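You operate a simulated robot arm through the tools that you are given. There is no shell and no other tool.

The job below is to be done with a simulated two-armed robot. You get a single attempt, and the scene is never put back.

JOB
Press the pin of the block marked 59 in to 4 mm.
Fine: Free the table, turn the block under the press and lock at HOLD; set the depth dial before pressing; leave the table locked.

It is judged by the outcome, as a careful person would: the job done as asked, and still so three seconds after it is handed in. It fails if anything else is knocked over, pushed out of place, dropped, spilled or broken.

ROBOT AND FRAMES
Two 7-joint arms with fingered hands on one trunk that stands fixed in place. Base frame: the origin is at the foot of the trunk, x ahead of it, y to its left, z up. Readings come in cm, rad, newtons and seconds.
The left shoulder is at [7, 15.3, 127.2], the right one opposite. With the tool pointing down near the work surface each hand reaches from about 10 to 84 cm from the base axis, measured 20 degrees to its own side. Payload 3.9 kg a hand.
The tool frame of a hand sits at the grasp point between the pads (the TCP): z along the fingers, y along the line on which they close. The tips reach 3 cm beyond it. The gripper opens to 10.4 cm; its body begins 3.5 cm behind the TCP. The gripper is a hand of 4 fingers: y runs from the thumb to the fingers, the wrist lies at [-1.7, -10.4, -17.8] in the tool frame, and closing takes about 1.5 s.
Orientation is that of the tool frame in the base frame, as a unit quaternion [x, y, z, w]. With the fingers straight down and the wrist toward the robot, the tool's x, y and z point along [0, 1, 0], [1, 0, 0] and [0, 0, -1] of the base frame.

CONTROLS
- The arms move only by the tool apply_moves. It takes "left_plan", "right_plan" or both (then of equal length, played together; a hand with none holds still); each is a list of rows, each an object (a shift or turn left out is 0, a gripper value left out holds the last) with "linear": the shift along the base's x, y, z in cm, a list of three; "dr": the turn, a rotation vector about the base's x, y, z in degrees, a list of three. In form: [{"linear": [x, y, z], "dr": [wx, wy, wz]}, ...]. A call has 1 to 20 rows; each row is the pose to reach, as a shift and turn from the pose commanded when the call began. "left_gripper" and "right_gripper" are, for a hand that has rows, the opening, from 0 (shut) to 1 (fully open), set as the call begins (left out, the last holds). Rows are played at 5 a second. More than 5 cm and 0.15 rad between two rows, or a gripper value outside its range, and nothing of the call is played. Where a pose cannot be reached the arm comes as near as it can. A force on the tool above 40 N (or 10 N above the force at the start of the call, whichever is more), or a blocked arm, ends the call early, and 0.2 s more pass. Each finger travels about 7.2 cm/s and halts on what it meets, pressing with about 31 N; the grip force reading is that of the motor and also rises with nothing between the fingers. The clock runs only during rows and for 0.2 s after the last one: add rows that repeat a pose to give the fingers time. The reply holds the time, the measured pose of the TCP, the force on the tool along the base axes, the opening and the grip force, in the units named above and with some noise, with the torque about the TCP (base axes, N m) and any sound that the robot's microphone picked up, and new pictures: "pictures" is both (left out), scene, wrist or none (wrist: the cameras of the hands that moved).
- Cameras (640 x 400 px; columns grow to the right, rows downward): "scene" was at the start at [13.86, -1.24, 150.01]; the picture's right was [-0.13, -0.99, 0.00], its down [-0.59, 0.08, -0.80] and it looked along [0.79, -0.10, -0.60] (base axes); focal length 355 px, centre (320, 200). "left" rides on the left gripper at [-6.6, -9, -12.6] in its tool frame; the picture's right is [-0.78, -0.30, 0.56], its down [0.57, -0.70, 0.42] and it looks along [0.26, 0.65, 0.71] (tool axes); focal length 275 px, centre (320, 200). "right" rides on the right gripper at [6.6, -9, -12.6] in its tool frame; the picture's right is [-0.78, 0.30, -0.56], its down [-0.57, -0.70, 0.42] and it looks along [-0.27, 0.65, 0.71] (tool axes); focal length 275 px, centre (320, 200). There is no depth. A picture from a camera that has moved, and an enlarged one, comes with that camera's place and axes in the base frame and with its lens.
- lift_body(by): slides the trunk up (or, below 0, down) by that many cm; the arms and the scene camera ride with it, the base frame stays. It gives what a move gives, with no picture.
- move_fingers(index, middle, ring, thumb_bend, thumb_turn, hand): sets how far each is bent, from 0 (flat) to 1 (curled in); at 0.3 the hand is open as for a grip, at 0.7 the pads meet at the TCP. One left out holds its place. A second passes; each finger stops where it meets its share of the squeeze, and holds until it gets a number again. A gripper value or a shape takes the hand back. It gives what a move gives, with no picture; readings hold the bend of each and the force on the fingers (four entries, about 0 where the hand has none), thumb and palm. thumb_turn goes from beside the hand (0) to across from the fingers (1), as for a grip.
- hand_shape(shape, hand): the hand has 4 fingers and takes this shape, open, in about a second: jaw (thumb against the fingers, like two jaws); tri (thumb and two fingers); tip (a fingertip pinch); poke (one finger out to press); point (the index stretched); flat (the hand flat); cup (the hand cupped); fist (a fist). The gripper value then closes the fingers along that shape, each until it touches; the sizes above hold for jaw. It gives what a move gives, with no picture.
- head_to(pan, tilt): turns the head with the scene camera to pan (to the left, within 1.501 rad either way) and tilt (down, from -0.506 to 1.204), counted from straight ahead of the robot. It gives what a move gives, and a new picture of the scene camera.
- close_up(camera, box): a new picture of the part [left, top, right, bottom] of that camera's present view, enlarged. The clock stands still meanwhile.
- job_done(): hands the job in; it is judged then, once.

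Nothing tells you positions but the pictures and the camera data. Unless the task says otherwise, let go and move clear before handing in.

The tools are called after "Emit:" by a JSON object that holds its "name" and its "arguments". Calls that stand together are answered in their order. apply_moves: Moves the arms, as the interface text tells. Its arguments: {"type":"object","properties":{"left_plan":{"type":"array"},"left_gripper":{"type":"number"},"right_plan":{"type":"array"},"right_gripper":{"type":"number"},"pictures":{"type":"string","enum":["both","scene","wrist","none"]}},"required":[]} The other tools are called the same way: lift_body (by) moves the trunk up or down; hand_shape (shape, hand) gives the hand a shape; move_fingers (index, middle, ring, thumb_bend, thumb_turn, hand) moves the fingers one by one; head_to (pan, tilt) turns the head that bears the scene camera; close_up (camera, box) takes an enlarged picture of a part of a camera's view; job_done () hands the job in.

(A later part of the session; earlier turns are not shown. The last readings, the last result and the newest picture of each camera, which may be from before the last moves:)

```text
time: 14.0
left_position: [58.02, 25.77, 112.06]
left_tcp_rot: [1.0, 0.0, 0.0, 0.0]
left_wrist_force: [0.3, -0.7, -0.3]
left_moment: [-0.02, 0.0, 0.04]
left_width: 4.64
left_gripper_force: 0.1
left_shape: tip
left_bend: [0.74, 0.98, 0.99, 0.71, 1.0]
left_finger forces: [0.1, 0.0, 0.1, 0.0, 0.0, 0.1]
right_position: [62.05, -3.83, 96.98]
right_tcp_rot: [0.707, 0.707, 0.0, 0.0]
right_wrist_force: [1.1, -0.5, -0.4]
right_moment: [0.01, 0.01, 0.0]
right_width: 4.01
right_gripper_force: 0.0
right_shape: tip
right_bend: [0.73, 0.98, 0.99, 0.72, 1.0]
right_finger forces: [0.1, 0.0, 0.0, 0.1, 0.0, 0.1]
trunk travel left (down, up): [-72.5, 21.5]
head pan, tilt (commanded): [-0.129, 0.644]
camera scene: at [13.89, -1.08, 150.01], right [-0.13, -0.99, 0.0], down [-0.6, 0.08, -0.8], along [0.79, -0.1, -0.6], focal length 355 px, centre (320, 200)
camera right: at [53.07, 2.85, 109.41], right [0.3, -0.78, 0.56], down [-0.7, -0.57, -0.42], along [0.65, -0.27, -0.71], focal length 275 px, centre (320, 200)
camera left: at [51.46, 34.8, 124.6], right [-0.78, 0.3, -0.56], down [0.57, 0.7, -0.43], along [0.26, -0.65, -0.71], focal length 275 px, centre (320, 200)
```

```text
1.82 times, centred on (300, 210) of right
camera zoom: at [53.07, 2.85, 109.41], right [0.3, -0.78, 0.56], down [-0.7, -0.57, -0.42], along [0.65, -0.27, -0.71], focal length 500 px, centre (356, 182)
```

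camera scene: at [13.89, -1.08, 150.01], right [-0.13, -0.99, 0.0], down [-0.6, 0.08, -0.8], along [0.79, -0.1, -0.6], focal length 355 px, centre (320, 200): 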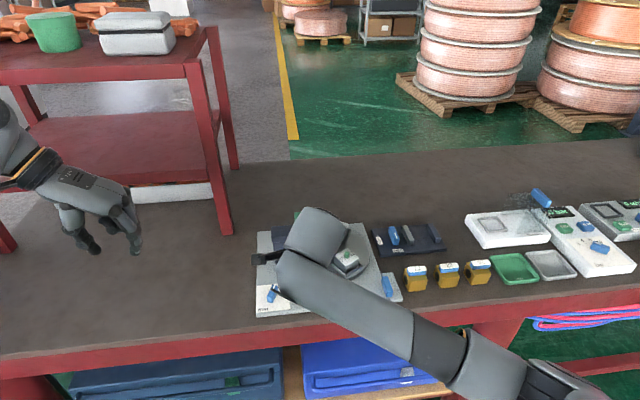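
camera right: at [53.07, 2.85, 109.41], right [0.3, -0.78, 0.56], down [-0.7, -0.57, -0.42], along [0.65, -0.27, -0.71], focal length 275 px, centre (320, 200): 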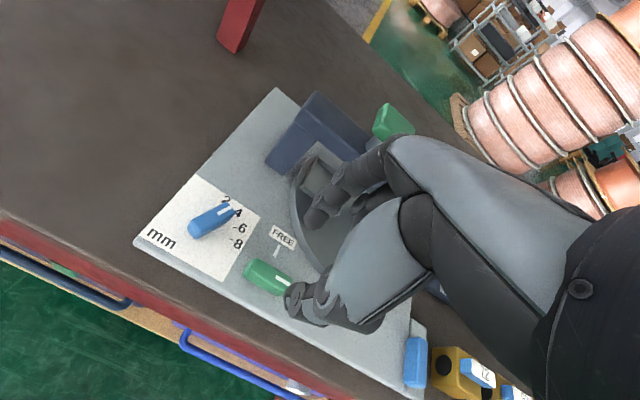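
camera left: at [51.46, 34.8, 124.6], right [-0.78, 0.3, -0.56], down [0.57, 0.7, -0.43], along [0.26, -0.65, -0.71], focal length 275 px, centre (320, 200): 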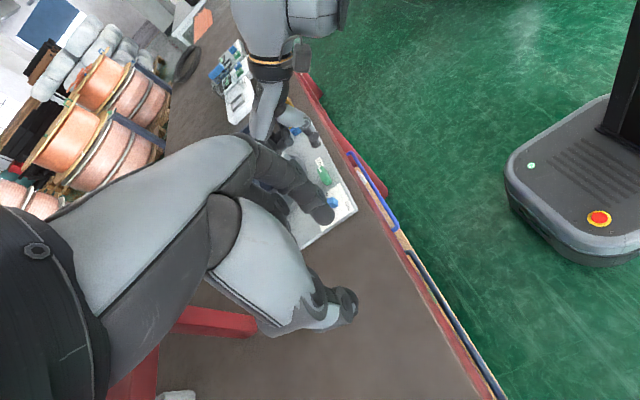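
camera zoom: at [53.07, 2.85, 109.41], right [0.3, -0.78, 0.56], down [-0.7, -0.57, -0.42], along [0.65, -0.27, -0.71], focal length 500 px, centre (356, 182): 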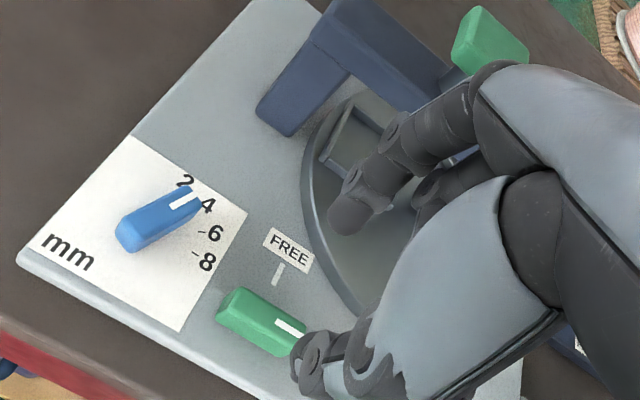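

The right hand is above the lever, and its wrist camera shows lever and dial clearly; the dial still points at 4. I'll lower it in steps over the lever.

Emit:
{"name": "apply_moves", "arguments": {"right_plan": [{"linear": [0.05, 0.1, -1.5]}, {"linear": [0.1, 0.15, -3]}, {"linear": [0.1, 0.15, -4.5]}, {"linear": [0.1, 0.15, -5]}, {"linear": [0.1, 0.15, -5]}], "right_gripper": 0.36, "pictures": "none"}}

Emit:
{"name": "close_up", "arguments": {"camera": "right", "box": [200, 160, 420, 320]}}

Emit:
{"name": "close_up", "arguments": {"camera": "left", "box": [230, 90, 380, 260]}}

```text
time: 15.2
left_position: [58.02, 25.74, 112.13]
left_tcp_rot: [1.0, -0.001, 0.0, 0.0]
left_wrist_force: [0.1, -0.1, 0.2]
left_moment: [0.01, -0.01, 0.0]
left_width: 4.63
left_gripper_force: 0.0
left_shape: tip
left_bend: [0.74, 0.98, 0.99, 0.71, 1.0]
left_finger forces: [0.0, 0.0, 0.1, 0.0, 0.0, 0.0]
right_position: [62.21, -3.78, 91.98]
right_tcp_rot: [0.707, 0.708, 0.001, 0.0]
right_wrist_force: [0.5, -0.1, -0.7]
right_moment: [-0.01, -0.03, -0.04]
right_width: 3.74
right_gripper_force: 0.1
right_shape: tip
right_bend: [0.73, 0.98, 0.99, 0.72, 1.0]
right_finger forces: [0.0, 0.0, 0.1, 0.1, 0.1, 0.0]
trunk travel left (down, up): [-72.5, 21.5]
head pan, tilt (commanded): [-0.129, 0.644]
```

```text
2.50 times, centred on (310, 240) of right
camera zoom: at [53.18, 2.79, 104.46], right [0.3, -0.78, 0.56], down [-0.7, -0.57, -0.42], along [0.65, -0.27, -0.71], focal length 688 px, centre (345, 100)
```

zoom: 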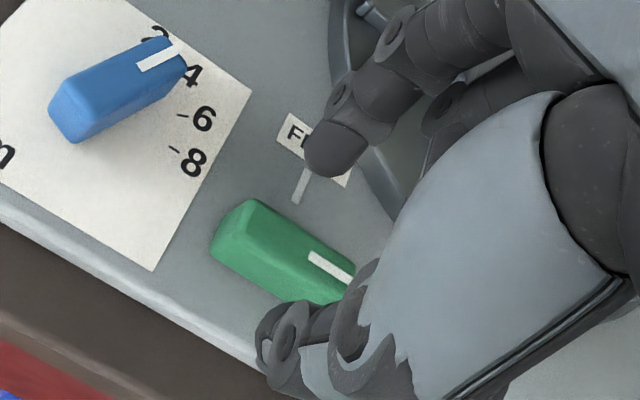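

```text
2.35 times, centred on (305, 175) of left
camera zoom: at [51.45, 34.66, 124.64], right [-0.78, 0.3, -0.56], down [0.57, 0.7, -0.42], along [0.26, -0.65, -0.71], focal length 648 px, centre (355, 259)
```

zoom: 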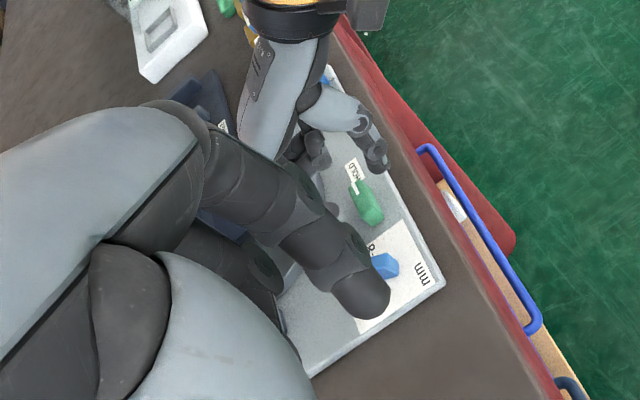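

The index finger and thumb straddle the lever bar evenly. I'll come down to grip height.

Emit:
{"name": "apply_moves", "arguments": {"right_plan": [{"linear": [0, 0, -0.7]}, {"linear": [0, 0, -1.4]}, {"linear": [0, 0, -1.9]}, {"linear": [0, 0, -1.9]}], "pictures": "none"}}

Emit:
{"name": "close_up", "arguments": {"camera": "right", "box": [200, 160, 420, 320]}}

```text
time: 16.2
left_position: [58.08, 25.7, 111.98]
left_tcp_rot: [1.0, 0.0, 0.001, 0.0]
left_wrist_force: [-0.4, 0.1, 1.2]
left_moment: [0.0, 0.01, -0.01]
left_width: 4.66
left_gripper_force: 0.1
left_shape: tip
left_bend: [0.74, 0.98, 0.99, 0.71, 1.0]
left_finger forces: [0.1, 0.0, 0.0, 0.1, 0.0, 0.1]
right_position: [62.16, -3.83, 90.08]
right_tcp_rot: [0.707, 0.707, -0.001, 0.001]
right_wrist_force: [-0.5, 0.0, 0.0]
right_moment: [-0.01, 0.0, 0.0]
right_width: 3.78
right_gripper_force: 0.1
right_shape: tip
right_bend: [0.73, 0.98, 0.99, 0.72, 1.0]
right_finger forces: [0.1, 0.0, 0.1, 0.0, 0.1, 0.0]
trunk travel left (down, up): [-72.5, 21.5]
head pan, tilt (commanded): [-0.129, 0.644]
```

```text
2.50 times, centred on (310, 240) of right
camera zoom: at [53.23, 2.76, 102.57], right [0.3, -0.78, 0.56], down [-0.7, -0.57, -0.42], along [0.65, -0.27, -0.71], focal length 688 px, centre (345, 100)
```

zoom: 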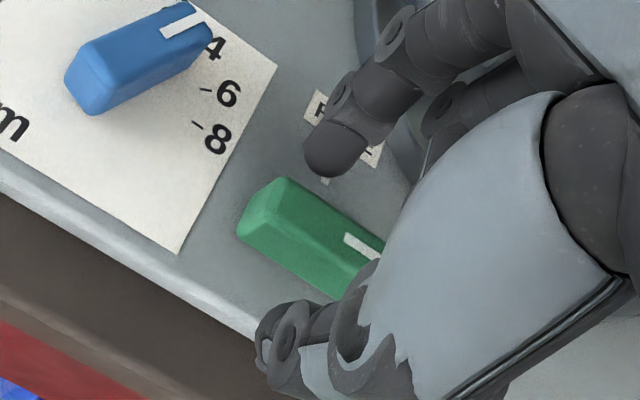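

The fingers are level with the bar and clear of the plate, so I'll close on the lever.

Emit:
{"name": "apply_moves", "arguments": {"right_plan": [{"linear": [0, 0, 0]}, {"linear": [0, 0, 0]}, {"linear": [0, 0, 0]}, {"linear": [0, 0, 0]}, {"linear": [0, 0, 0]}, {"linear": [0, 0, 0]}], "right_gripper": 0.0, "pictures": "none"}}

Emit:
{"name": "close_up", "arguments": {"camera": "right", "box": [200, 160, 420, 320]}}

```text
time: 17.6
left_position: [58.07, 25.9, 112.04]
left_tcp_rot: [1.0, 0.0, 0.0, 0.001]
left_wrist_force: [0.3, 0.5, 0.1]
left_moment: [0.03, 0.04, 0.02]
left_width: 4.65
left_gripper_force: 0.1
left_shape: tip
left_bend: [0.74, 0.98, 0.99, 0.71, 1.0]
left_finger forces: [0.0, 0.0, 0.0, 0.0, 0.2, 0.1]
right_position: [62.2, -3.65, 89.95]
right_tcp_rot: [0.706, 0.708, -0.001, 0.0]
right_wrist_force: [-3.8, 12.3, -9.2]
right_moment: [0.31, 0.08, 0.03]
right_width: 0.78
right_gripper_force: 31.0
right_shape: tip
right_bend: [0.72, 1.0, 1.0, 0.71, 1.0]
right_finger forces: [32.7, 0.0, 0.0, 0.0, 28.9, 0.0]
trunk travel left (down, up): [-72.5, 21.5]
head pan, tilt (commanded): [-0.129, 0.644]
```

```text
2.50 times, centred on (310, 240) of right
camera zoom: at [53.2, 3.0, 102.51], right [0.3, -0.78, 0.56], down [-0.7, -0.57, -0.42], along [0.65, -0.26, -0.72], focal length 688 px, centre (345, 100)
```

zoom: 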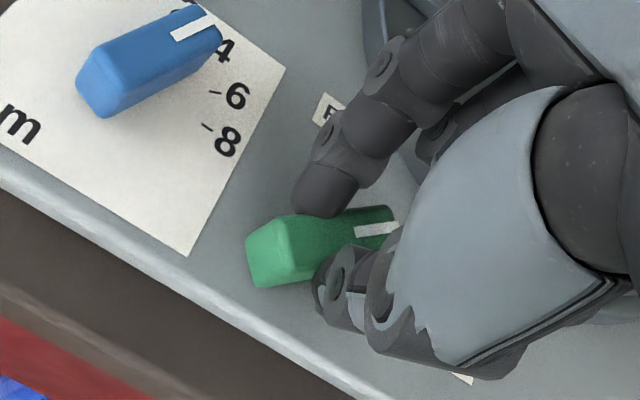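

The pinch has swung the lever about 40° toward FREE. I'll turn the hand counter-clockwise about the pivot to bring it the rest of the way.

Emit:
{"name": "apply_moves", "arguments": {"right_plan": [{"dr": [0, 0, 8]}, {"dr": [0, 0, 16]}, {"dr": [0, 0, 24]}, {"dr": [0, 0, 32]}, {"dr": [0, 0, 40]}, {"dr": [0, 0, 48]}, {"dr": [0, 0, 48]}], "pictures": "none"}}

Emit:
{"name": "close_up", "arguments": {"camera": "right", "box": [160, 120, 440, 320]}}

Emit:
{"name": "close_up", "arguments": {"camera": "scene", "box": [240, 210, 400, 320]}}

```text
time: 19.2
left_position: [58.05, 25.73, 112.03]
left_tcp_rot: [1.0, 0.0, 0.0, 0.0]
left_wrist_force: [0.1, 0.2, 0.2]
left_moment: [0.01, 0.01, -0.01]
left_width: 4.65
left_gripper_force: 0.1
left_shape: tip
left_bend: [0.74, 0.98, 0.99, 0.71, 1.0]
left_finger forces: [0.0, 0.0, 0.0, 0.1, 0.0, 0.0]
right_position: [62.16, -3.85, 90.02]
right_tcp_rot: [0.358, 0.934, -0.002, -0.001]
right_wrist_force: [-11.7, 5.0, -13.8]
right_moment: [0.13, 0.28, 0.05]
right_width: 0.78
right_gripper_force: 30.8
right_shape: tip
right_bend: [0.72, 1.0, 1.0, 0.71, 1.0]
right_finger forces: [32.8, 0.1, 0.0, 0.0, 28.9, 0.0]
trunk travel left (down, up): [-72.5, 21.5]
head pan, tilt (commanded): [-0.129, 0.644]
```

```text
2.00 times, centred on (300, 220) of right
camera zoom: at [51.23, -6.12, 102.56], right [0.78, -0.3, 0.56], down [-0.04, -0.91, -0.42], along [0.63, 0.3, -0.72], focal length 551 px, centre (360, 160)
```

zoom: 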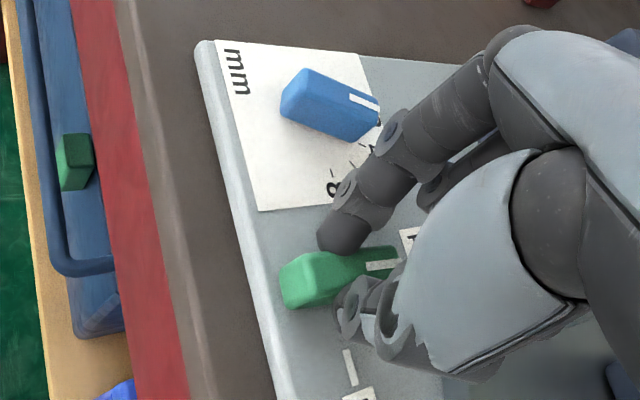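

```text
3.64 times, centred on (320, 265) of scene
camera zoom: at [13.82, -1.12, 150.01], right [-0.13, -0.99, 0.0], down [-0.59, 0.08, -0.8], along [0.79, -0.1, -0.6], focal length 1291 px, centre (320, -36)
```

zoom: 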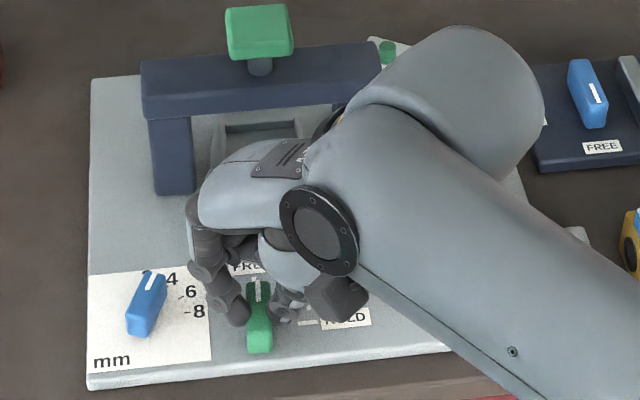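

The lever now points up toward FREE. I'll release it, lift clear and check its final position.

Emit:
{"name": "apply_moves", "arguments": {"right_plan": [{"linear": [0, 0, 0]}, {"linear": [0, 0, 0]}, {"linear": [0, 0, 0]}, {"linear": [0, 0, 1]}, {"linear": [0, 0, 3]}, {"linear": [0, 0, 5]}, {"linear": [-1, -2, 8]}, {"linear": [-2, -6, 10]}, {"linear": [-3, -10, 11]}, {"linear": [-4, -14, 11]}], "right_gripper": 0.4, "pictures": "none"}}

Emit:
{"name": "close_up", "arguments": {"camera": "scene", "box": [250, 200, 410, 320]}}

Emit:
{"name": "close_up", "arguments": {"camera": "scene", "box": [260, 270, 332, 315]}}

Emit:
{"name": "close_up", "arguments": {"camera": "right", "box": [0, 0, 640, 400]}}

```text
time: 21.4
left_position: [58.07, 25.59, 112.2]
left_tcp_rot: [1.0, 0.0, 0.0, 0.0]
left_wrist_force: [-0.3, 0.4, 0.2]
left_moment: [0.01, 0.02, 0.02]
left_width: 4.64
left_gripper_force: 0.0
left_shape: tip
left_bend: [0.74, 0.98, 0.99, 0.71, 1.0]
left_finger forces: [0.0, 0.0, 0.0, 0.0, 0.0, 0.1]
right_position: [58.22, -17.99, 101.21]
right_tcp_rot: [0.358, 0.934, 0.0, 0.0]
right_wrist_force: [-0.5, 0.0, -0.2]
right_moment: [0.02, 0.03, -0.01]
right_width: 4.13
right_gripper_force: 0.0
right_shape: tip
right_bend: [0.74, 0.98, 0.99, 0.72, 1.0]
right_finger forces: [0.0, 0.0, 0.0, 0.0, 0.0, 0.1]
trunk travel left (down, up): [-72.5, 21.5]
head pan, tilt (commanded): [-0.129, 0.644]
```

```text
3.33 times, centred on (330, 260) of scene
camera zoom: at [13.75, -1.41, 150.02], right [-0.13, -0.99, 0.0], down [-0.59, 0.08, -0.8], along [0.79, -0.1, -0.6], focal length 1184 px, centre (287, 0)
```

zoom: 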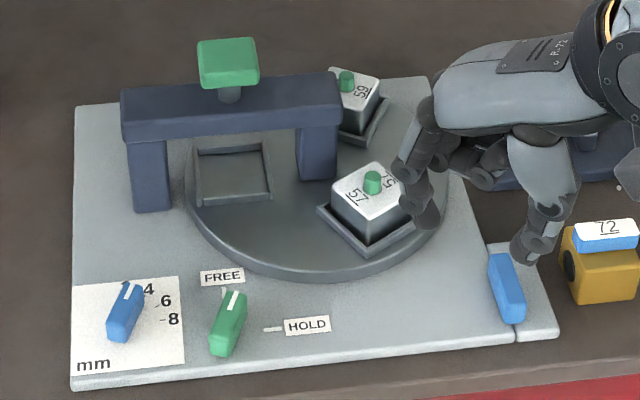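

```text
8.89 times, centred on (296, 292) of scene
camera zoom: at [13.75, -1.41, 150.02], right [-0.13, -0.99, 0.0], down [-0.59, 0.08, -0.8], along [0.79, -0.1, -0.6], focal length 3156 px, centre (533, -622)
```

zoom: 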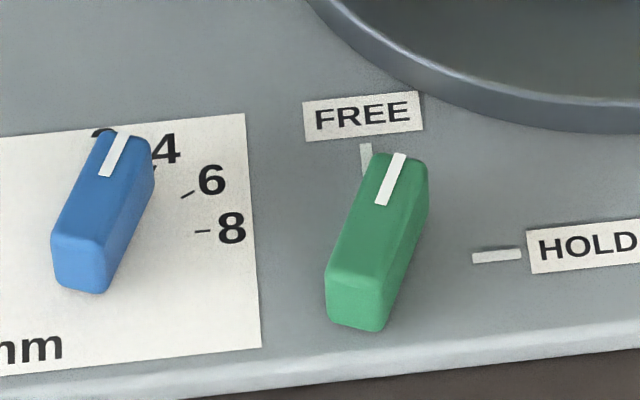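

```text
1.00 times, centred on (320, 200) of right (not enlarged: the box is as wide or as high as the picture)
camera zoom: at [47.12, -20.35, 113.71], right [0.77, -0.3, 0.56], down [-0.04, -0.9, -0.43], along [0.63, 0.3, -0.71], focal length 275 px, centre (320, 200)
```

zoom: 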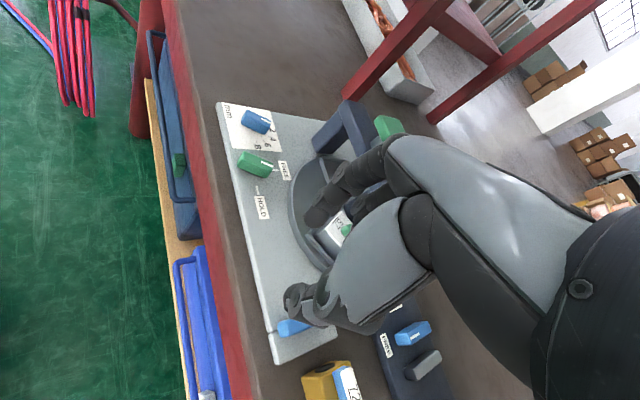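

On release the lever fell back to about 25° short of FREE, so it isn't free yet. A single-finger push should finish it, so I'll switch the right hand to the poke shape and see where the fingertip sits.

Emit:
{"name": "hand_shape", "arguments": {"hand": "right", "shape": "poke"}}

Emit:
{"name": "close_up", "arguments": {"camera": "scene", "box": [300, 190, 460, 310]}}

Emit:
{"name": "close_up", "arguments": {"camera": "scene", "box": [260, 270, 332, 315]}}

Emit:
{"name": "close_up", "arguments": {"camera": "right", "box": [160, 50, 480, 350]}}

Emit:
{"name": "close_up", "arguments": {"camera": "left", "box": [200, 0, 420, 260]}}

```text
time: 22.3
left_position: [58.05, 25.85, 112.05]
left_tcp_rot: [1.0, -0.001, 0.0, 0.0]
left_wrist_force: [-1.4, -0.8, -0.3]
left_moment: [0.03, -0.01, -0.02]
left_width: 4.65
left_gripper_force: 0.0
left_shape: tip
left_bend: [0.74, 0.98, 0.99, 0.71, 1.0]
left_finger forces: [0.0, 0.0, 0.1, 0.1, 0.0, 0.0]
right_position: [58.3, -17.78, 101.15]
right_tcp_rot: [0.359, 0.933, 0.0, 0.0]
right_wrist_force: [0.5, -1.0, -0.5]
right_moment: [0.01, 0.01, -0.02]
right_width: 0.0
right_gripper_force: 0.1
right_shape: poke
right_bend: [0.7, 0.7, 0.99, 1.0, 1.0]
right_finger forces: [0.0, 0.0, 0.1, 0.0, 0.0, 0.0]
trunk travel left (down, up): [-72.5, 21.5]
head pan, tilt (commanded): [-0.129, 0.644]
```

```text
3.33 times, centred on (380, 250) of scene
camera zoom: at [13.87, -1.18, 150.01], right [-0.13, -0.99, 0.0], down [-0.59, 0.08, -0.8], along [0.79, -0.1, -0.6], focal length 1184 px, centre (120, 33)
```

zoom: 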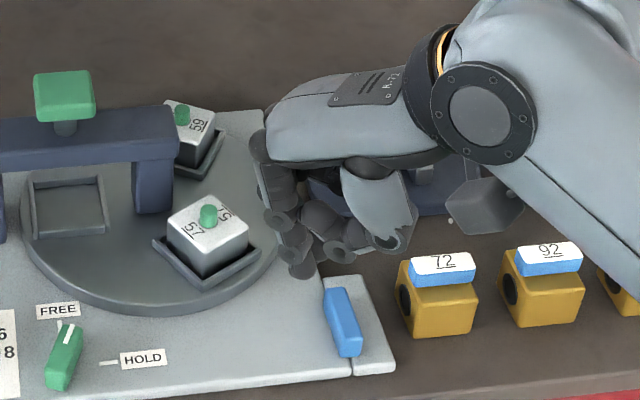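

```text
8.89 times, centred on (296, 292) of scene
camera zoom: at [13.87, -1.18, 150.01], right [-0.13, -0.99, 0.0], down [-0.59, 0.08, -0.8], along [0.79, -0.1, -0.6], focal length 3156 px, centre (533, -622)
```

zoom: 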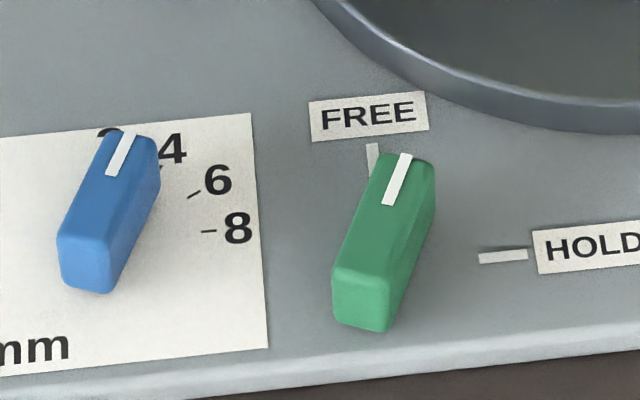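

```text
1.33 times, centred on (320, 200) of right
camera zoom: at [47.26, -20.1, 113.69], right [0.77, -0.3, 0.56], down [-0.04, -0.9, -0.42], along [0.63, 0.3, -0.71], focal length 367 px, centre (320, 200)
```

zoom: 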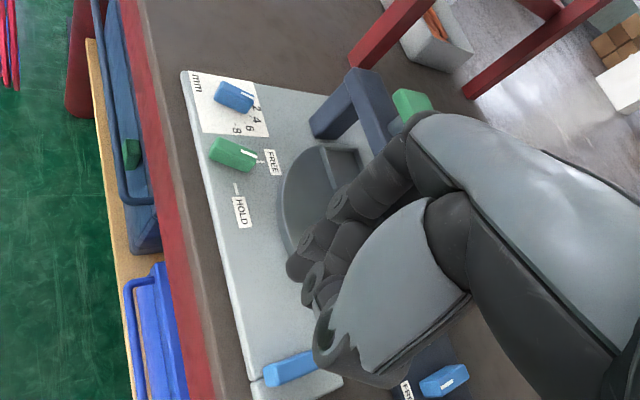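

```text
1.54 times, centred on (310, 130) of left
camera zoom: at [51.45, 34.7, 124.63], right [-0.78, 0.3, -0.56], down [0.57, 0.7, -0.42], along [0.26, -0.65, -0.71], focal length 424 px, centre (335, 308)
```

zoom: 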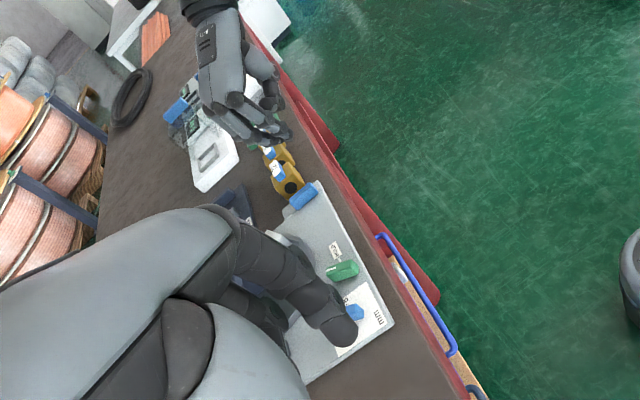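

The lever and dial stay where they were left. This poke shape puts out two fingers, so I'll curl the middle one to push with only the index and find its tip.

Emit:
{"name": "move_fingers", "arguments": {"hand": "right", "middle": 1.0, "index": 0.6}}

Emit:
{"name": "close_up", "arguments": {"camera": "scene", "box": [340, 210, 420, 290]}}

Emit:
{"name": "close_up", "arguments": {"camera": "right", "box": [240, 130, 400, 330]}}

Emit:
{"name": "close_up", "arguments": {"camera": "left", "box": [260, 0, 360, 100]}}

```text
time: 23.3
left_position: [58.02, 25.71, 112.1]
left_tcp_rot: [1.0, 0.001, 0.0, 0.0]
left_wrist_force: [0.3, 0.0, -0.2]
left_moment: [0.0, 0.02, 0.02]
left_width: 4.65
left_gripper_force: 0.0
left_shape: tip
left_bend: [0.74, 0.98, 0.99, 0.71, 1.0]
left_finger forces: [0.0, 0.0, 0.0, 0.1, 0.0, 0.0]
right_position: [58.11, -17.83, 101.19]
right_tcp_rot: [0.358, 0.934, 0.0, 0.001]
right_wrist_force: [-0.5, -0.6, -0.1]
right_moment: [0.05, 0.01, 0.01]
right_width: 3.77
right_gripper_force: 0.2
right_shape: fingers
right_bend: [0.6, 1.0, 0.99, 1.0, 1.0]
right_finger forces: [0.0, 0.1, 0.0, 0.0, 0.1, 0.0]
trunk travel left (down, up): [-72.5, 21.5]
head pan, tilt (commanded): [-0.129, 0.644]
```

```text
5.00 times, centred on (380, 250) of scene
camera zoom: at [13.86, -1.21, 150.01], right [-0.13, -0.99, 0.0], down [-0.59, 0.08, -0.8], along [0.79, -0.1, -0.6], focal length 1775 px, centre (20, -50)
```

zoom: 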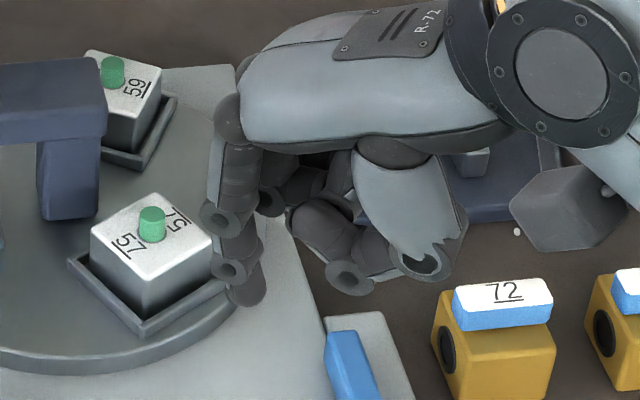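

```text
2.00 times, centred on (320, 230) of right
camera zoom: at [47.24, -20.16, 113.69], right [0.77, -0.3, 0.56], down [-0.04, -0.9, -0.42], along [0.63, 0.3, -0.71], focal length 551 px, centre (320, 140)
```

zoom: 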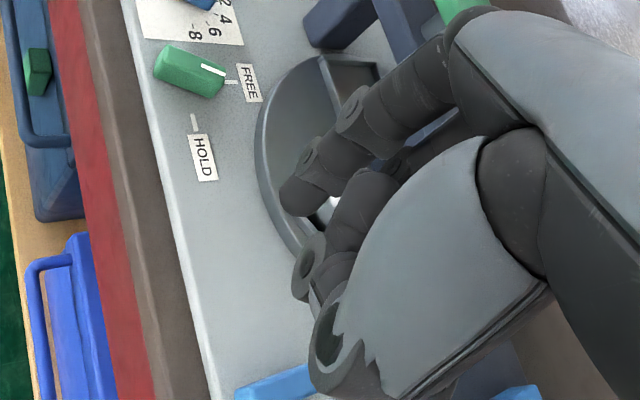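

```text
4.00 times, centred on (310, 50) of left
camera zoom: at [51.44, 34.67, 124.64], right [-0.78, 0.3, -0.56], down [0.57, 0.7, -0.42], along [0.26, -0.65, -0.71], focal length 1101 px, centre (360, 800)
```

zoom: 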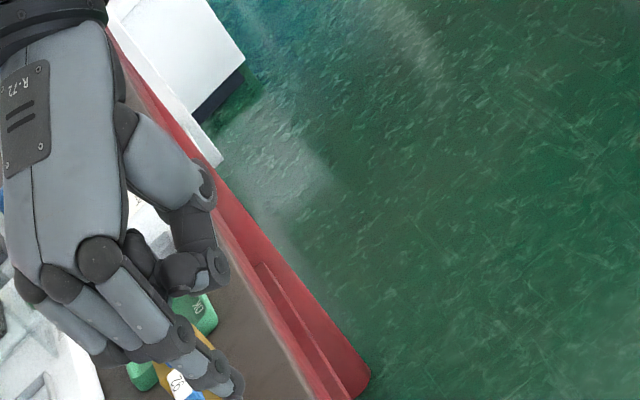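

The single index tip sits about (1.1, 1.8, 2.7) from the TCP in the tool frame. I'll turn the hand to a safer yaw and place that tip just right of the lever's pointer end.

Emit:
{"name": "apply_moves", "arguments": {"right_plan": [{"linear": [0.8, 2.2, 0], "dr": [0, 0, -7]}, {"linear": [1.7, 4.4, 0], "dr": [0, 0, -14]}, {"linear": [2.6, 6.6, 0], "dr": [0, 0, -21]}, {"linear": [3.5, 8.75, 0], "dr": [0, 0, -28]}, {"linear": [3.5, 8.75, -3], "dr": [0, 0, -28]}, {"linear": [3.5, 8.75, -6], "dr": [0, 0, -28]}, {"linear": [3.5, 8.75, -8], "dr": [0, 0, -28]}, {"linear": [3.5, 8.75, -8], "dr": [0, 0, -28]}], "pictures": "none"}}

Emit:
{"name": "close_up", "arguments": {"camera": "right", "box": [180, 110, 440, 290]}}

Emit:
{"name": "close_up", "arguments": {"camera": "scene", "box": [250, 220, 370, 320]}}

Emit:
{"name": "close_up", "arguments": {"camera": "left", "box": [240, 70, 360, 220]}}

```text
time: 25.1
left_position: [58.06, 25.56, 112.02]
left_tcp_rot: [1.0, 0.0, 0.0, 0.0]
left_wrist_force: [0.3, 0.6, 0.8]
left_moment: [0.03, -0.01, 0.0]
left_width: 4.63
left_gripper_force: 0.0
left_shape: tip
left_bend: [0.74, 0.98, 0.99, 0.71, 1.0]
left_finger forces: [0.0, 0.0, 0.1, 0.0, 0.0, 0.0]
right_position: [61.71, -9.08, 93.06]
right_tcp_rot: [0.574, 0.819, -0.001, 0.0]
right_wrist_force: [-0.3, 0.2, -0.1]
right_moment: [0.02, -0.02, 0.03]
right_width: 3.74
right_gripper_force: 0.1
right_shape: fingers
right_bend: [0.6, 1.0, 0.99, 1.0, 1.0]
right_finger forces: [0.1, 0.0, 0.0, 0.0, 0.0, 0.0]
trunk travel left (down, up): [-72.5, 21.5]
head pan, tilt (commanded): [-0.129, 0.644]
```

```text
2.22 times, centred on (310, 200) of right
camera zoom: at [50.97, -6.0, 105.62], right [0.54, -0.63, 0.56], down [-0.46, -0.78, -0.42], along [0.7, -0.03, -0.71], focal length 612 px, centre (342, 200)
```

zoom: 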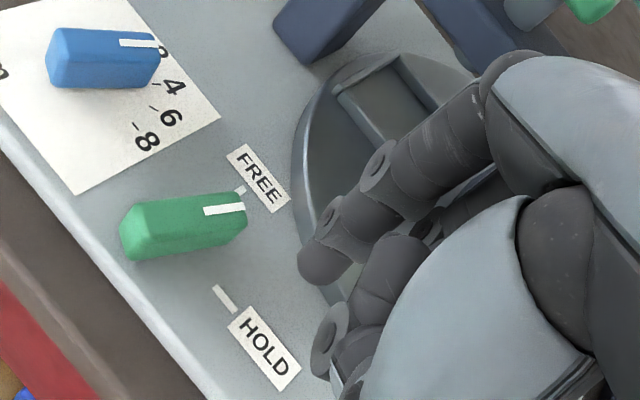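

```text
4.00 times, centred on (310, 270) of scene
camera zoom: at [13.84, -1.26, 150.01], right [-0.13, -0.99, 0.0], down [-0.59, 0.08, -0.8], along [0.79, -0.1, -0.6], focal length 1420 px, centre (360, -80)
```

zoom: 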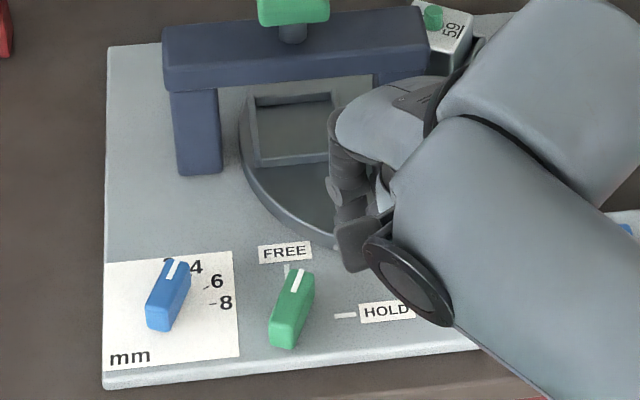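

```text
2.67 times, centred on (300, 145) of left
camera zoom: at [51.43, 34.63, 124.66], right [-0.78, 0.3, -0.56], down [0.57, 0.7, -0.42], along [0.26, -0.65, -0.71], focal length 734 px, centre (373, 347)
```

zoom: 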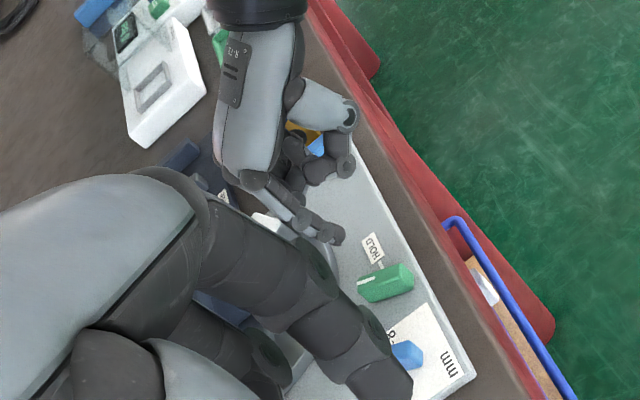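

The index tip is right where predicted, just right of the lever's pointer end. I'll lower it to the plate level and push gently left toward FREE.

Emit:
{"name": "apply_moves", "arguments": {"right_plan": [{"linear": [0, 0, -1]}, {"linear": [0, 0, -2]}, {"linear": [0, 0, -2.7]}, {"linear": [0.1, 0.4, -2.7]}, {"linear": [0.2, 0.8, -2.7]}, {"linear": [0.3, 1.2, -2.7]}, {"linear": [0.4, 1.5, -2.7]}, {"linear": [0.4, 1.8, -2.7]}, {"linear": [0.4, 1.8, -2.7]}], "pictures": "none"}}

Emit:
{"name": "close_up", "arguments": {"camera": "right", "box": [180, 110, 440, 290]}}

Emit:
{"name": "close_up", "arguments": {"camera": "scene", "box": [260, 260, 340, 320]}}

```text
time: 27.1
left_position: [58.11, 25.61, 112.06]
left_tcp_rot: [1.0, 0.0, 0.0, 0.001]
left_wrist_force: [0.0, 0.3, 0.3]
left_moment: [-0.03, 0.01, 0.0]
left_width: 4.62
left_gripper_force: 0.0
left_shape: tip
left_bend: [0.74, 0.98, 0.99, 0.71, 1.0]
left_finger forces: [0.0, 0.0, 0.1, 0.0, 0.1, 0.1]
right_position: [62.18, -7.29, 90.46]
right_tcp_rot: [0.573, 0.819, 0.0, 0.0]
right_wrist_force: [-0.1, -0.5, 0.3]
right_moment: [0.01, 0.04, -0.03]
right_width: 3.75
right_gripper_force: 0.7
right_shape: fingers
right_bend: [0.6, 1.0, 0.99, 1.0, 1.0]
right_finger forces: [0.7, 0.0, 0.0, 0.1, 0.0, 0.1]
trunk travel left (down, up): [-72.5, 21.5]
head pan, tilt (commanded): [-0.129, 0.644]
```

```text
2.22 times, centred on (310, 200) of right
camera zoom: at [51.42, -4.17, 102.9], right [0.54, -0.63, 0.56], down [-0.46, -0.78, -0.42], along [0.7, -0.03, -0.71], focal length 612 px, centre (342, 200)
```

zoom: 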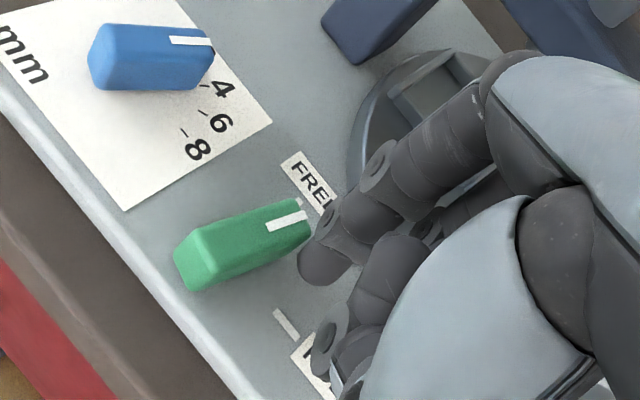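

```text
6.67 times, centred on (300, 290) of scene
camera zoom: at [13.85, -1.23, 150.01], right [-0.13, -0.99, 0.0], down [-0.59, 0.08, -0.8], along [0.79, -0.1, -0.6], focal length 2367 px, centre (453, -400)
```

zoom: 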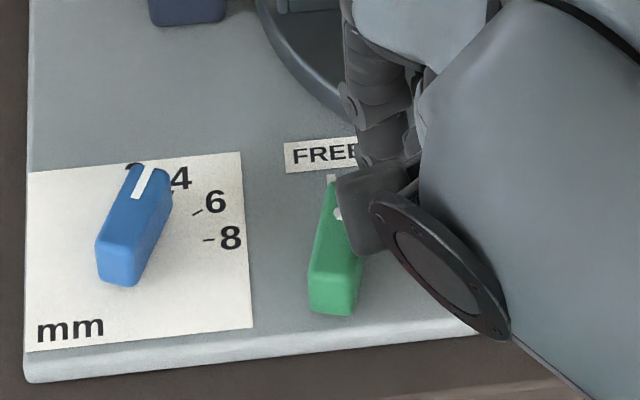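

The finger is turning the lever with very little force and it's now about 10–15° short of FREE. I'll keep pushing in small steps.

Emit:
{"name": "apply_moves", "arguments": {"right_plan": [{"linear": [0.1, 0.2, 0]}, {"linear": [0.1, 0.4, 0]}, {"linear": [0.1, 0.55, 0]}, {"linear": [0.1, 0.55, 0]}], "pictures": "none"}}

Emit:
{"name": "close_up", "arguments": {"camera": "right", "box": [200, 150, 360, 270]}}

Emit:
{"name": "close_up", "arguments": {"camera": "scene", "box": [260, 260, 340, 320]}}

```text
time: 28.1
left_position: [57.98, 25.67, 112.15]
left_tcp_rot: [1.0, 0.0, 0.0, 0.0]
left_wrist_force: [-0.2, 0.0, -0.3]
left_moment: [-0.01, -0.01, 0.01]
left_width: 4.62
left_gripper_force: 0.0
left_shape: tip
left_bend: [0.74, 0.98, 0.99, 0.71, 1.0]
left_finger forces: [0.1, 0.1, 0.0, 0.0, 0.0, 0.0]
right_position: [62.2, -6.87, 90.44]
right_tcp_rot: [0.574, 0.819, 0.001, 0.0]
right_wrist_force: [0.7, -2.9, 1.3]
right_moment: [-0.06, -0.06, -0.07]
right_width: 3.76
right_gripper_force: 1.6
right_shape: fingers
right_bend: [0.6, 1.0, 0.99, 1.0, 1.0]
right_finger forces: [3.1, 0.1, 0.0, 0.0, 0.1, 0.0]
trunk travel left (down, up): [-72.5, 21.5]
head pan, tilt (commanded): [-0.129, 0.644]
```

```text
3.33 times, centred on (280, 210) of right
camera zoom: at [51.52, -3.68, 102.91], right [0.54, -0.63, 0.56], down [-0.46, -0.78, -0.42], along [0.7, -0.03, -0.71], focal length 918 px, centre (453, 167)
```

zoom: 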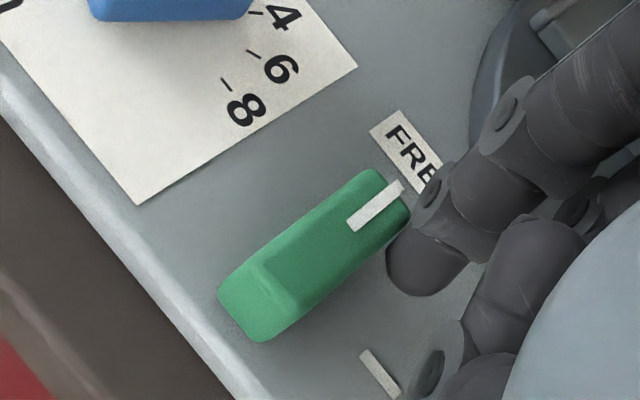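

```text
6.67 times, centred on (300, 290) of scene
camera zoom: at [13.86, -1.27, 150.01], right [-0.13, -0.99, 0.0], down [-0.59, 0.08, -0.8], along [0.79, -0.1, -0.6], focal length 2367 px, centre (453, -400)
```

zoom: 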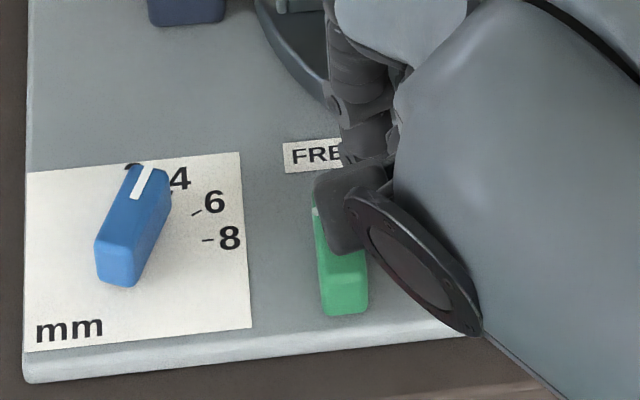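

The lever now lines up with the FREE tick. I'll back the finger off to the right, lift, and look at the lever and table.

Emit:
{"name": "apply_moves", "arguments": {"right_plan": [{"linear": [0, -0.6, 0]}, {"linear": [0, -1.5, 0]}, {"linear": [0, -2, 2]}, {"linear": [0, -3, 5]}, {"linear": [-0.5, -6, 8]}, {"linear": [-1, -10, 10]}, {"linear": [-1, -14, 11]}, {"linear": [-1, -17, 11]}], "pictures": "none"}}

Emit:
{"name": "close_up", "arguments": {"camera": "scene", "box": [260, 260, 340, 320]}}

Emit:
{"name": "close_up", "arguments": {"camera": "scene", "box": [250, 200, 410, 310]}}

```text
time: 29.9
left_position: [57.89, 25.54, 112.1]
left_tcp_rot: [1.0, -0.001, 0.001, -0.001]
left_wrist_force: [0.2, -0.6, 0.8]
left_moment: [0.02, 0.0, 0.03]
left_width: 4.63
left_gripper_force: 0.1
left_shape: tip
left_bend: [0.74, 0.98, 0.99, 0.71, 1.0]
left_finger forces: [0.0, 0.0, 0.1, 0.1, 0.0, 0.0]
right_position: [61.13, -23.71, 101.36]
right_tcp_rot: [0.573, 0.82, 0.0, 0.0]
right_wrist_force: [-0.6, -1.2, 0.1]
right_moment: [0.01, 0.01, -0.01]
right_width: 3.77
right_gripper_force: 0.0
right_shape: fingers
right_bend: [0.6, 1.0, 0.99, 1.0, 1.0]
right_finger forces: [0.0, 0.1, 0.0, 0.1, 0.0, 0.2]
trunk travel left (down, up): [-72.5, 21.5]
head pan, tilt (commanded): [-0.129, 0.644]
```

```text
6.67 times, centred on (300, 290) of scene
camera zoom: at [13.83, -1.34, 150.01], right [-0.13, -0.99, 0.0], down [-0.59, 0.08, -0.8], along [0.79, -0.1, -0.6], focal length 2367 px, centre (453, -400)
```

zoom: 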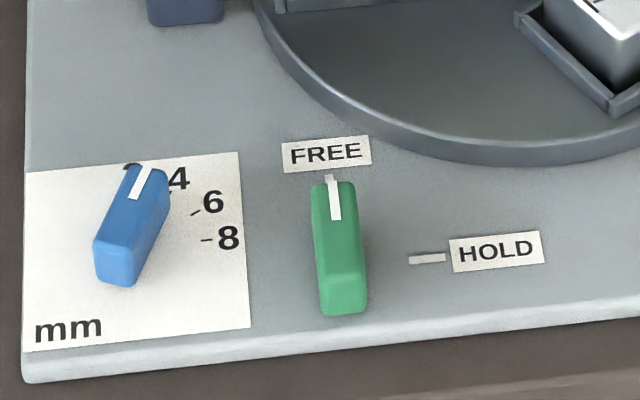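

```text
3.64 times, centred on (330, 255) of scene
camera zoom: at [13.83, -1.34, 150.01], right [-0.13, -0.99, 0.0], down [-0.59, 0.08, -0.8], along [0.79, -0.1, -0.6], focal length 1291 px, centre (284, 0)
```

zoom: 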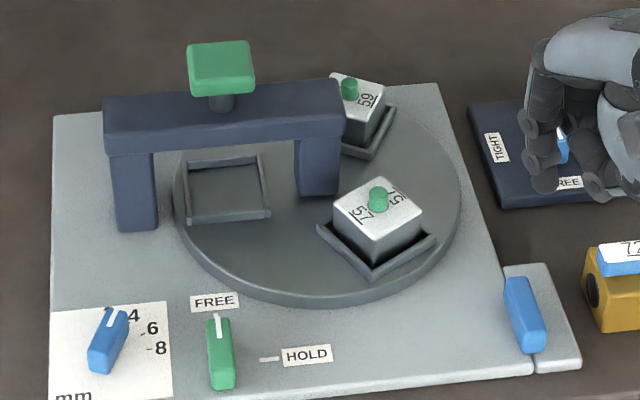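

The lever points squarely at FREE and the dial is unchanged. I'll push the front tray (block 57) to start turning the table, using the ring finger alone so no curled finger leads into the block.

Emit:
{"name": "move_fingers", "arguments": {"hand": "right", "index": 1.0, "middle": 1.0, "ring": 0.6, "thumb_bend": 1.0}}

Emit:
{"name": "close_up", "arguments": {"camera": "scene", "box": [350, 190, 450, 280]}}

Emit:
{"name": "close_up", "arguments": {"camera": "right", "box": [160, 60, 480, 320]}}

Emit:
{"name": "close_up", "arguments": {"camera": "left", "box": [180, 0, 380, 180]}}

```text
time: 30.9
left_position: [58.06, 25.68, 112.05]
left_tcp_rot: [1.0, 0.001, 0.0, 0.0]
left_wrist_force: [0.8, 0.3, 0.7]
left_moment: [0.02, 0.0, -0.02]
left_width: 4.66
left_gripper_force: 0.2
left_shape: tip
left_bend: [0.74, 0.98, 0.99, 0.71, 1.0]
left_finger forces: [0.0, 0.0, 0.0, 0.1, 0.0, 0.1]
right_position: [61.27, -23.71, 101.35]
right_tcp_rot: [0.574, 0.819, 0.0, 0.0]
right_wrist_force: [-0.1, 0.9, 0.7]
right_moment: [0.02, 0.01, 0.03]
right_width: 0.99
right_gripper_force: 0.1
right_shape: fingers
right_bend: [0.91, 1.0, 0.6, 1.0, 1.0]
right_finger forces: [0.1, 0.1, 0.0, 0.1, 0.0, 0.1]
trunk travel left (down, up): [-72.5, 21.5]
head pan, tilt (commanded): [-0.129, 0.644]
```

```text
4.44 times, centred on (400, 235) of scene
camera zoom: at [13.86, -1.23, 150.01], right [-0.13, -0.99, 0.0], down [-0.59, 0.08, -0.8], along [0.79, -0.1, -0.6], focal length 1578 px, centre (-36, 44)
```

zoom: 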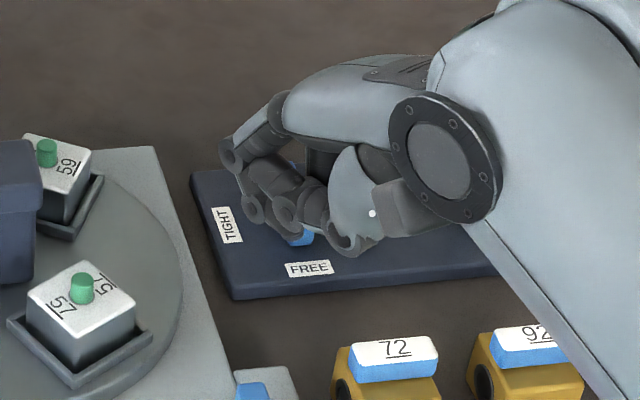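

```text
1.54 times, centred on (320, 190) of right
camera zoom: at [50.45, -20.55, 113.79], right [0.54, -0.63, 0.56], down [-0.46, -0.78, -0.42], along [0.7, -0.03, -0.71], focal length 424 px, centre (320, 215)
```

zoom: 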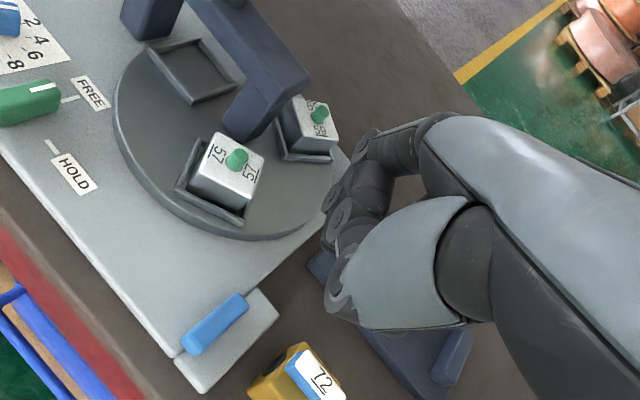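

```text
2.22 times, centred on (280, 90) of left
camera zoom: at [51.44, 34.67, 124.64], right [-0.78, 0.3, -0.56], down [0.57, 0.7, -0.42], along [0.26, -0.65, -0.71], focal length 612 px, centre (409, 444)
```

zoom: 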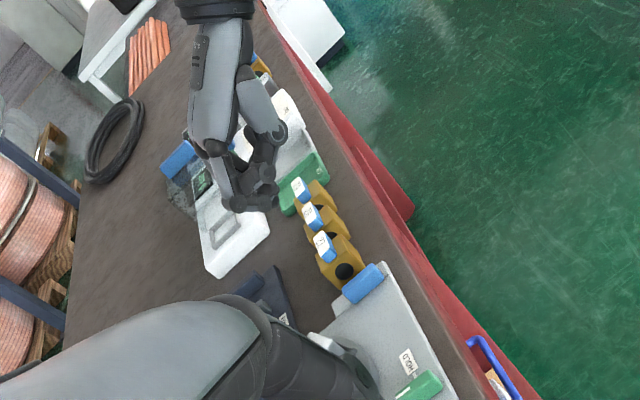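

The ring finger is hidden from every camera, which makes it hard to steer. I'll put all three fingers out together as a paddle and check where each tip sits.

Emit:
{"name": "move_fingers", "arguments": {"hand": "right", "index": 0.6, "middle": 0.6, "ring": 0.6, "thumb_bend": 1.0}}

Emit:
{"name": "close_up", "arguments": {"camera": "scene", "box": [370, 200, 430, 260]}}

Emit:
{"name": "close_up", "arguments": {"camera": "left", "box": [240, 20, 320, 110]}}

Emit:
{"name": "close_up", "arguments": {"camera": "right", "box": [240, 100, 400, 280]}}

```text
time: 31.9
left_position: [58.06, 25.71, 112.02]
left_tcp_rot: [1.0, 0.0, -0.001, 0.0]
left_wrist_force: [0.4, 0.1, -0.2]
left_moment: [-0.02, -0.02, -0.01]
left_width: 4.61
left_gripper_force: 0.0
left_shape: tip
left_bend: [0.74, 0.98, 0.99, 0.71, 1.0]
left_finger forces: [0.0, 0.0, 0.1, 0.0, 0.1, 0.1]
right_position: [61.18, -23.56, 101.31]
right_tcp_rot: [0.573, 0.82, 0.0, 0.001]
right_wrist_force: [-0.8, 0.1, -0.4]
right_moment: [0.04, -0.03, 0.0]
right_width: 2.34
right_gripper_force: 0.0
right_shape: fingers
right_bend: [0.34, 0.6, 0.6, 1.0, 1.0]
right_finger forces: [0.0, 0.1, 0.0, 0.0, 0.0, 0.0]
trunk travel left (down, up): [-72.5, 21.5]
head pan, tilt (commanded): [-0.129, 0.644]
```

```text
6.67 times, centred on (400, 230) of scene
camera zoom: at [13.86, -1.22, 150.01], right [-0.13, -0.99, 0.0], down [-0.59, 0.08, -0.8], along [0.79, -0.1, -0.6], focal length 2367 px, centre (-213, 0)
```

zoom: 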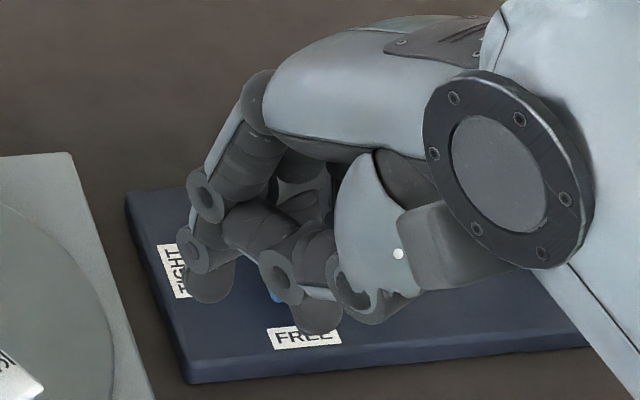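

```text
4.44 times, centred on (280, 65) of left
camera zoom: at [51.44, 34.67, 124.64], right [-0.78, 0.3, -0.56], down [0.57, 0.7, -0.42], along [0.26, -0.65, -0.71], focal length 1224 px, centre (498, 800)
```

zoom: 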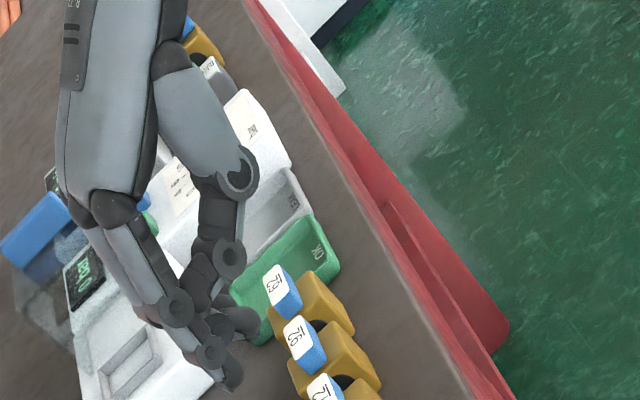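

```text
2.22 times, centred on (320, 190) of right
camera zoom: at [50.44, -20.55, 113.79], right [0.54, -0.63, 0.56], down [-0.46, -0.78, -0.42], along [0.7, -0.03, -0.71], focal length 612 px, centre (320, 222)
```

zoom: 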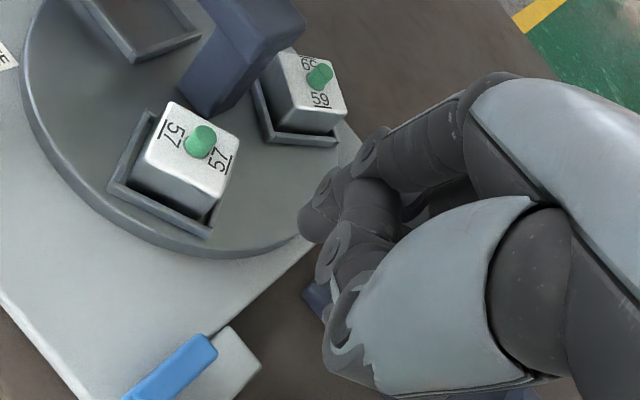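

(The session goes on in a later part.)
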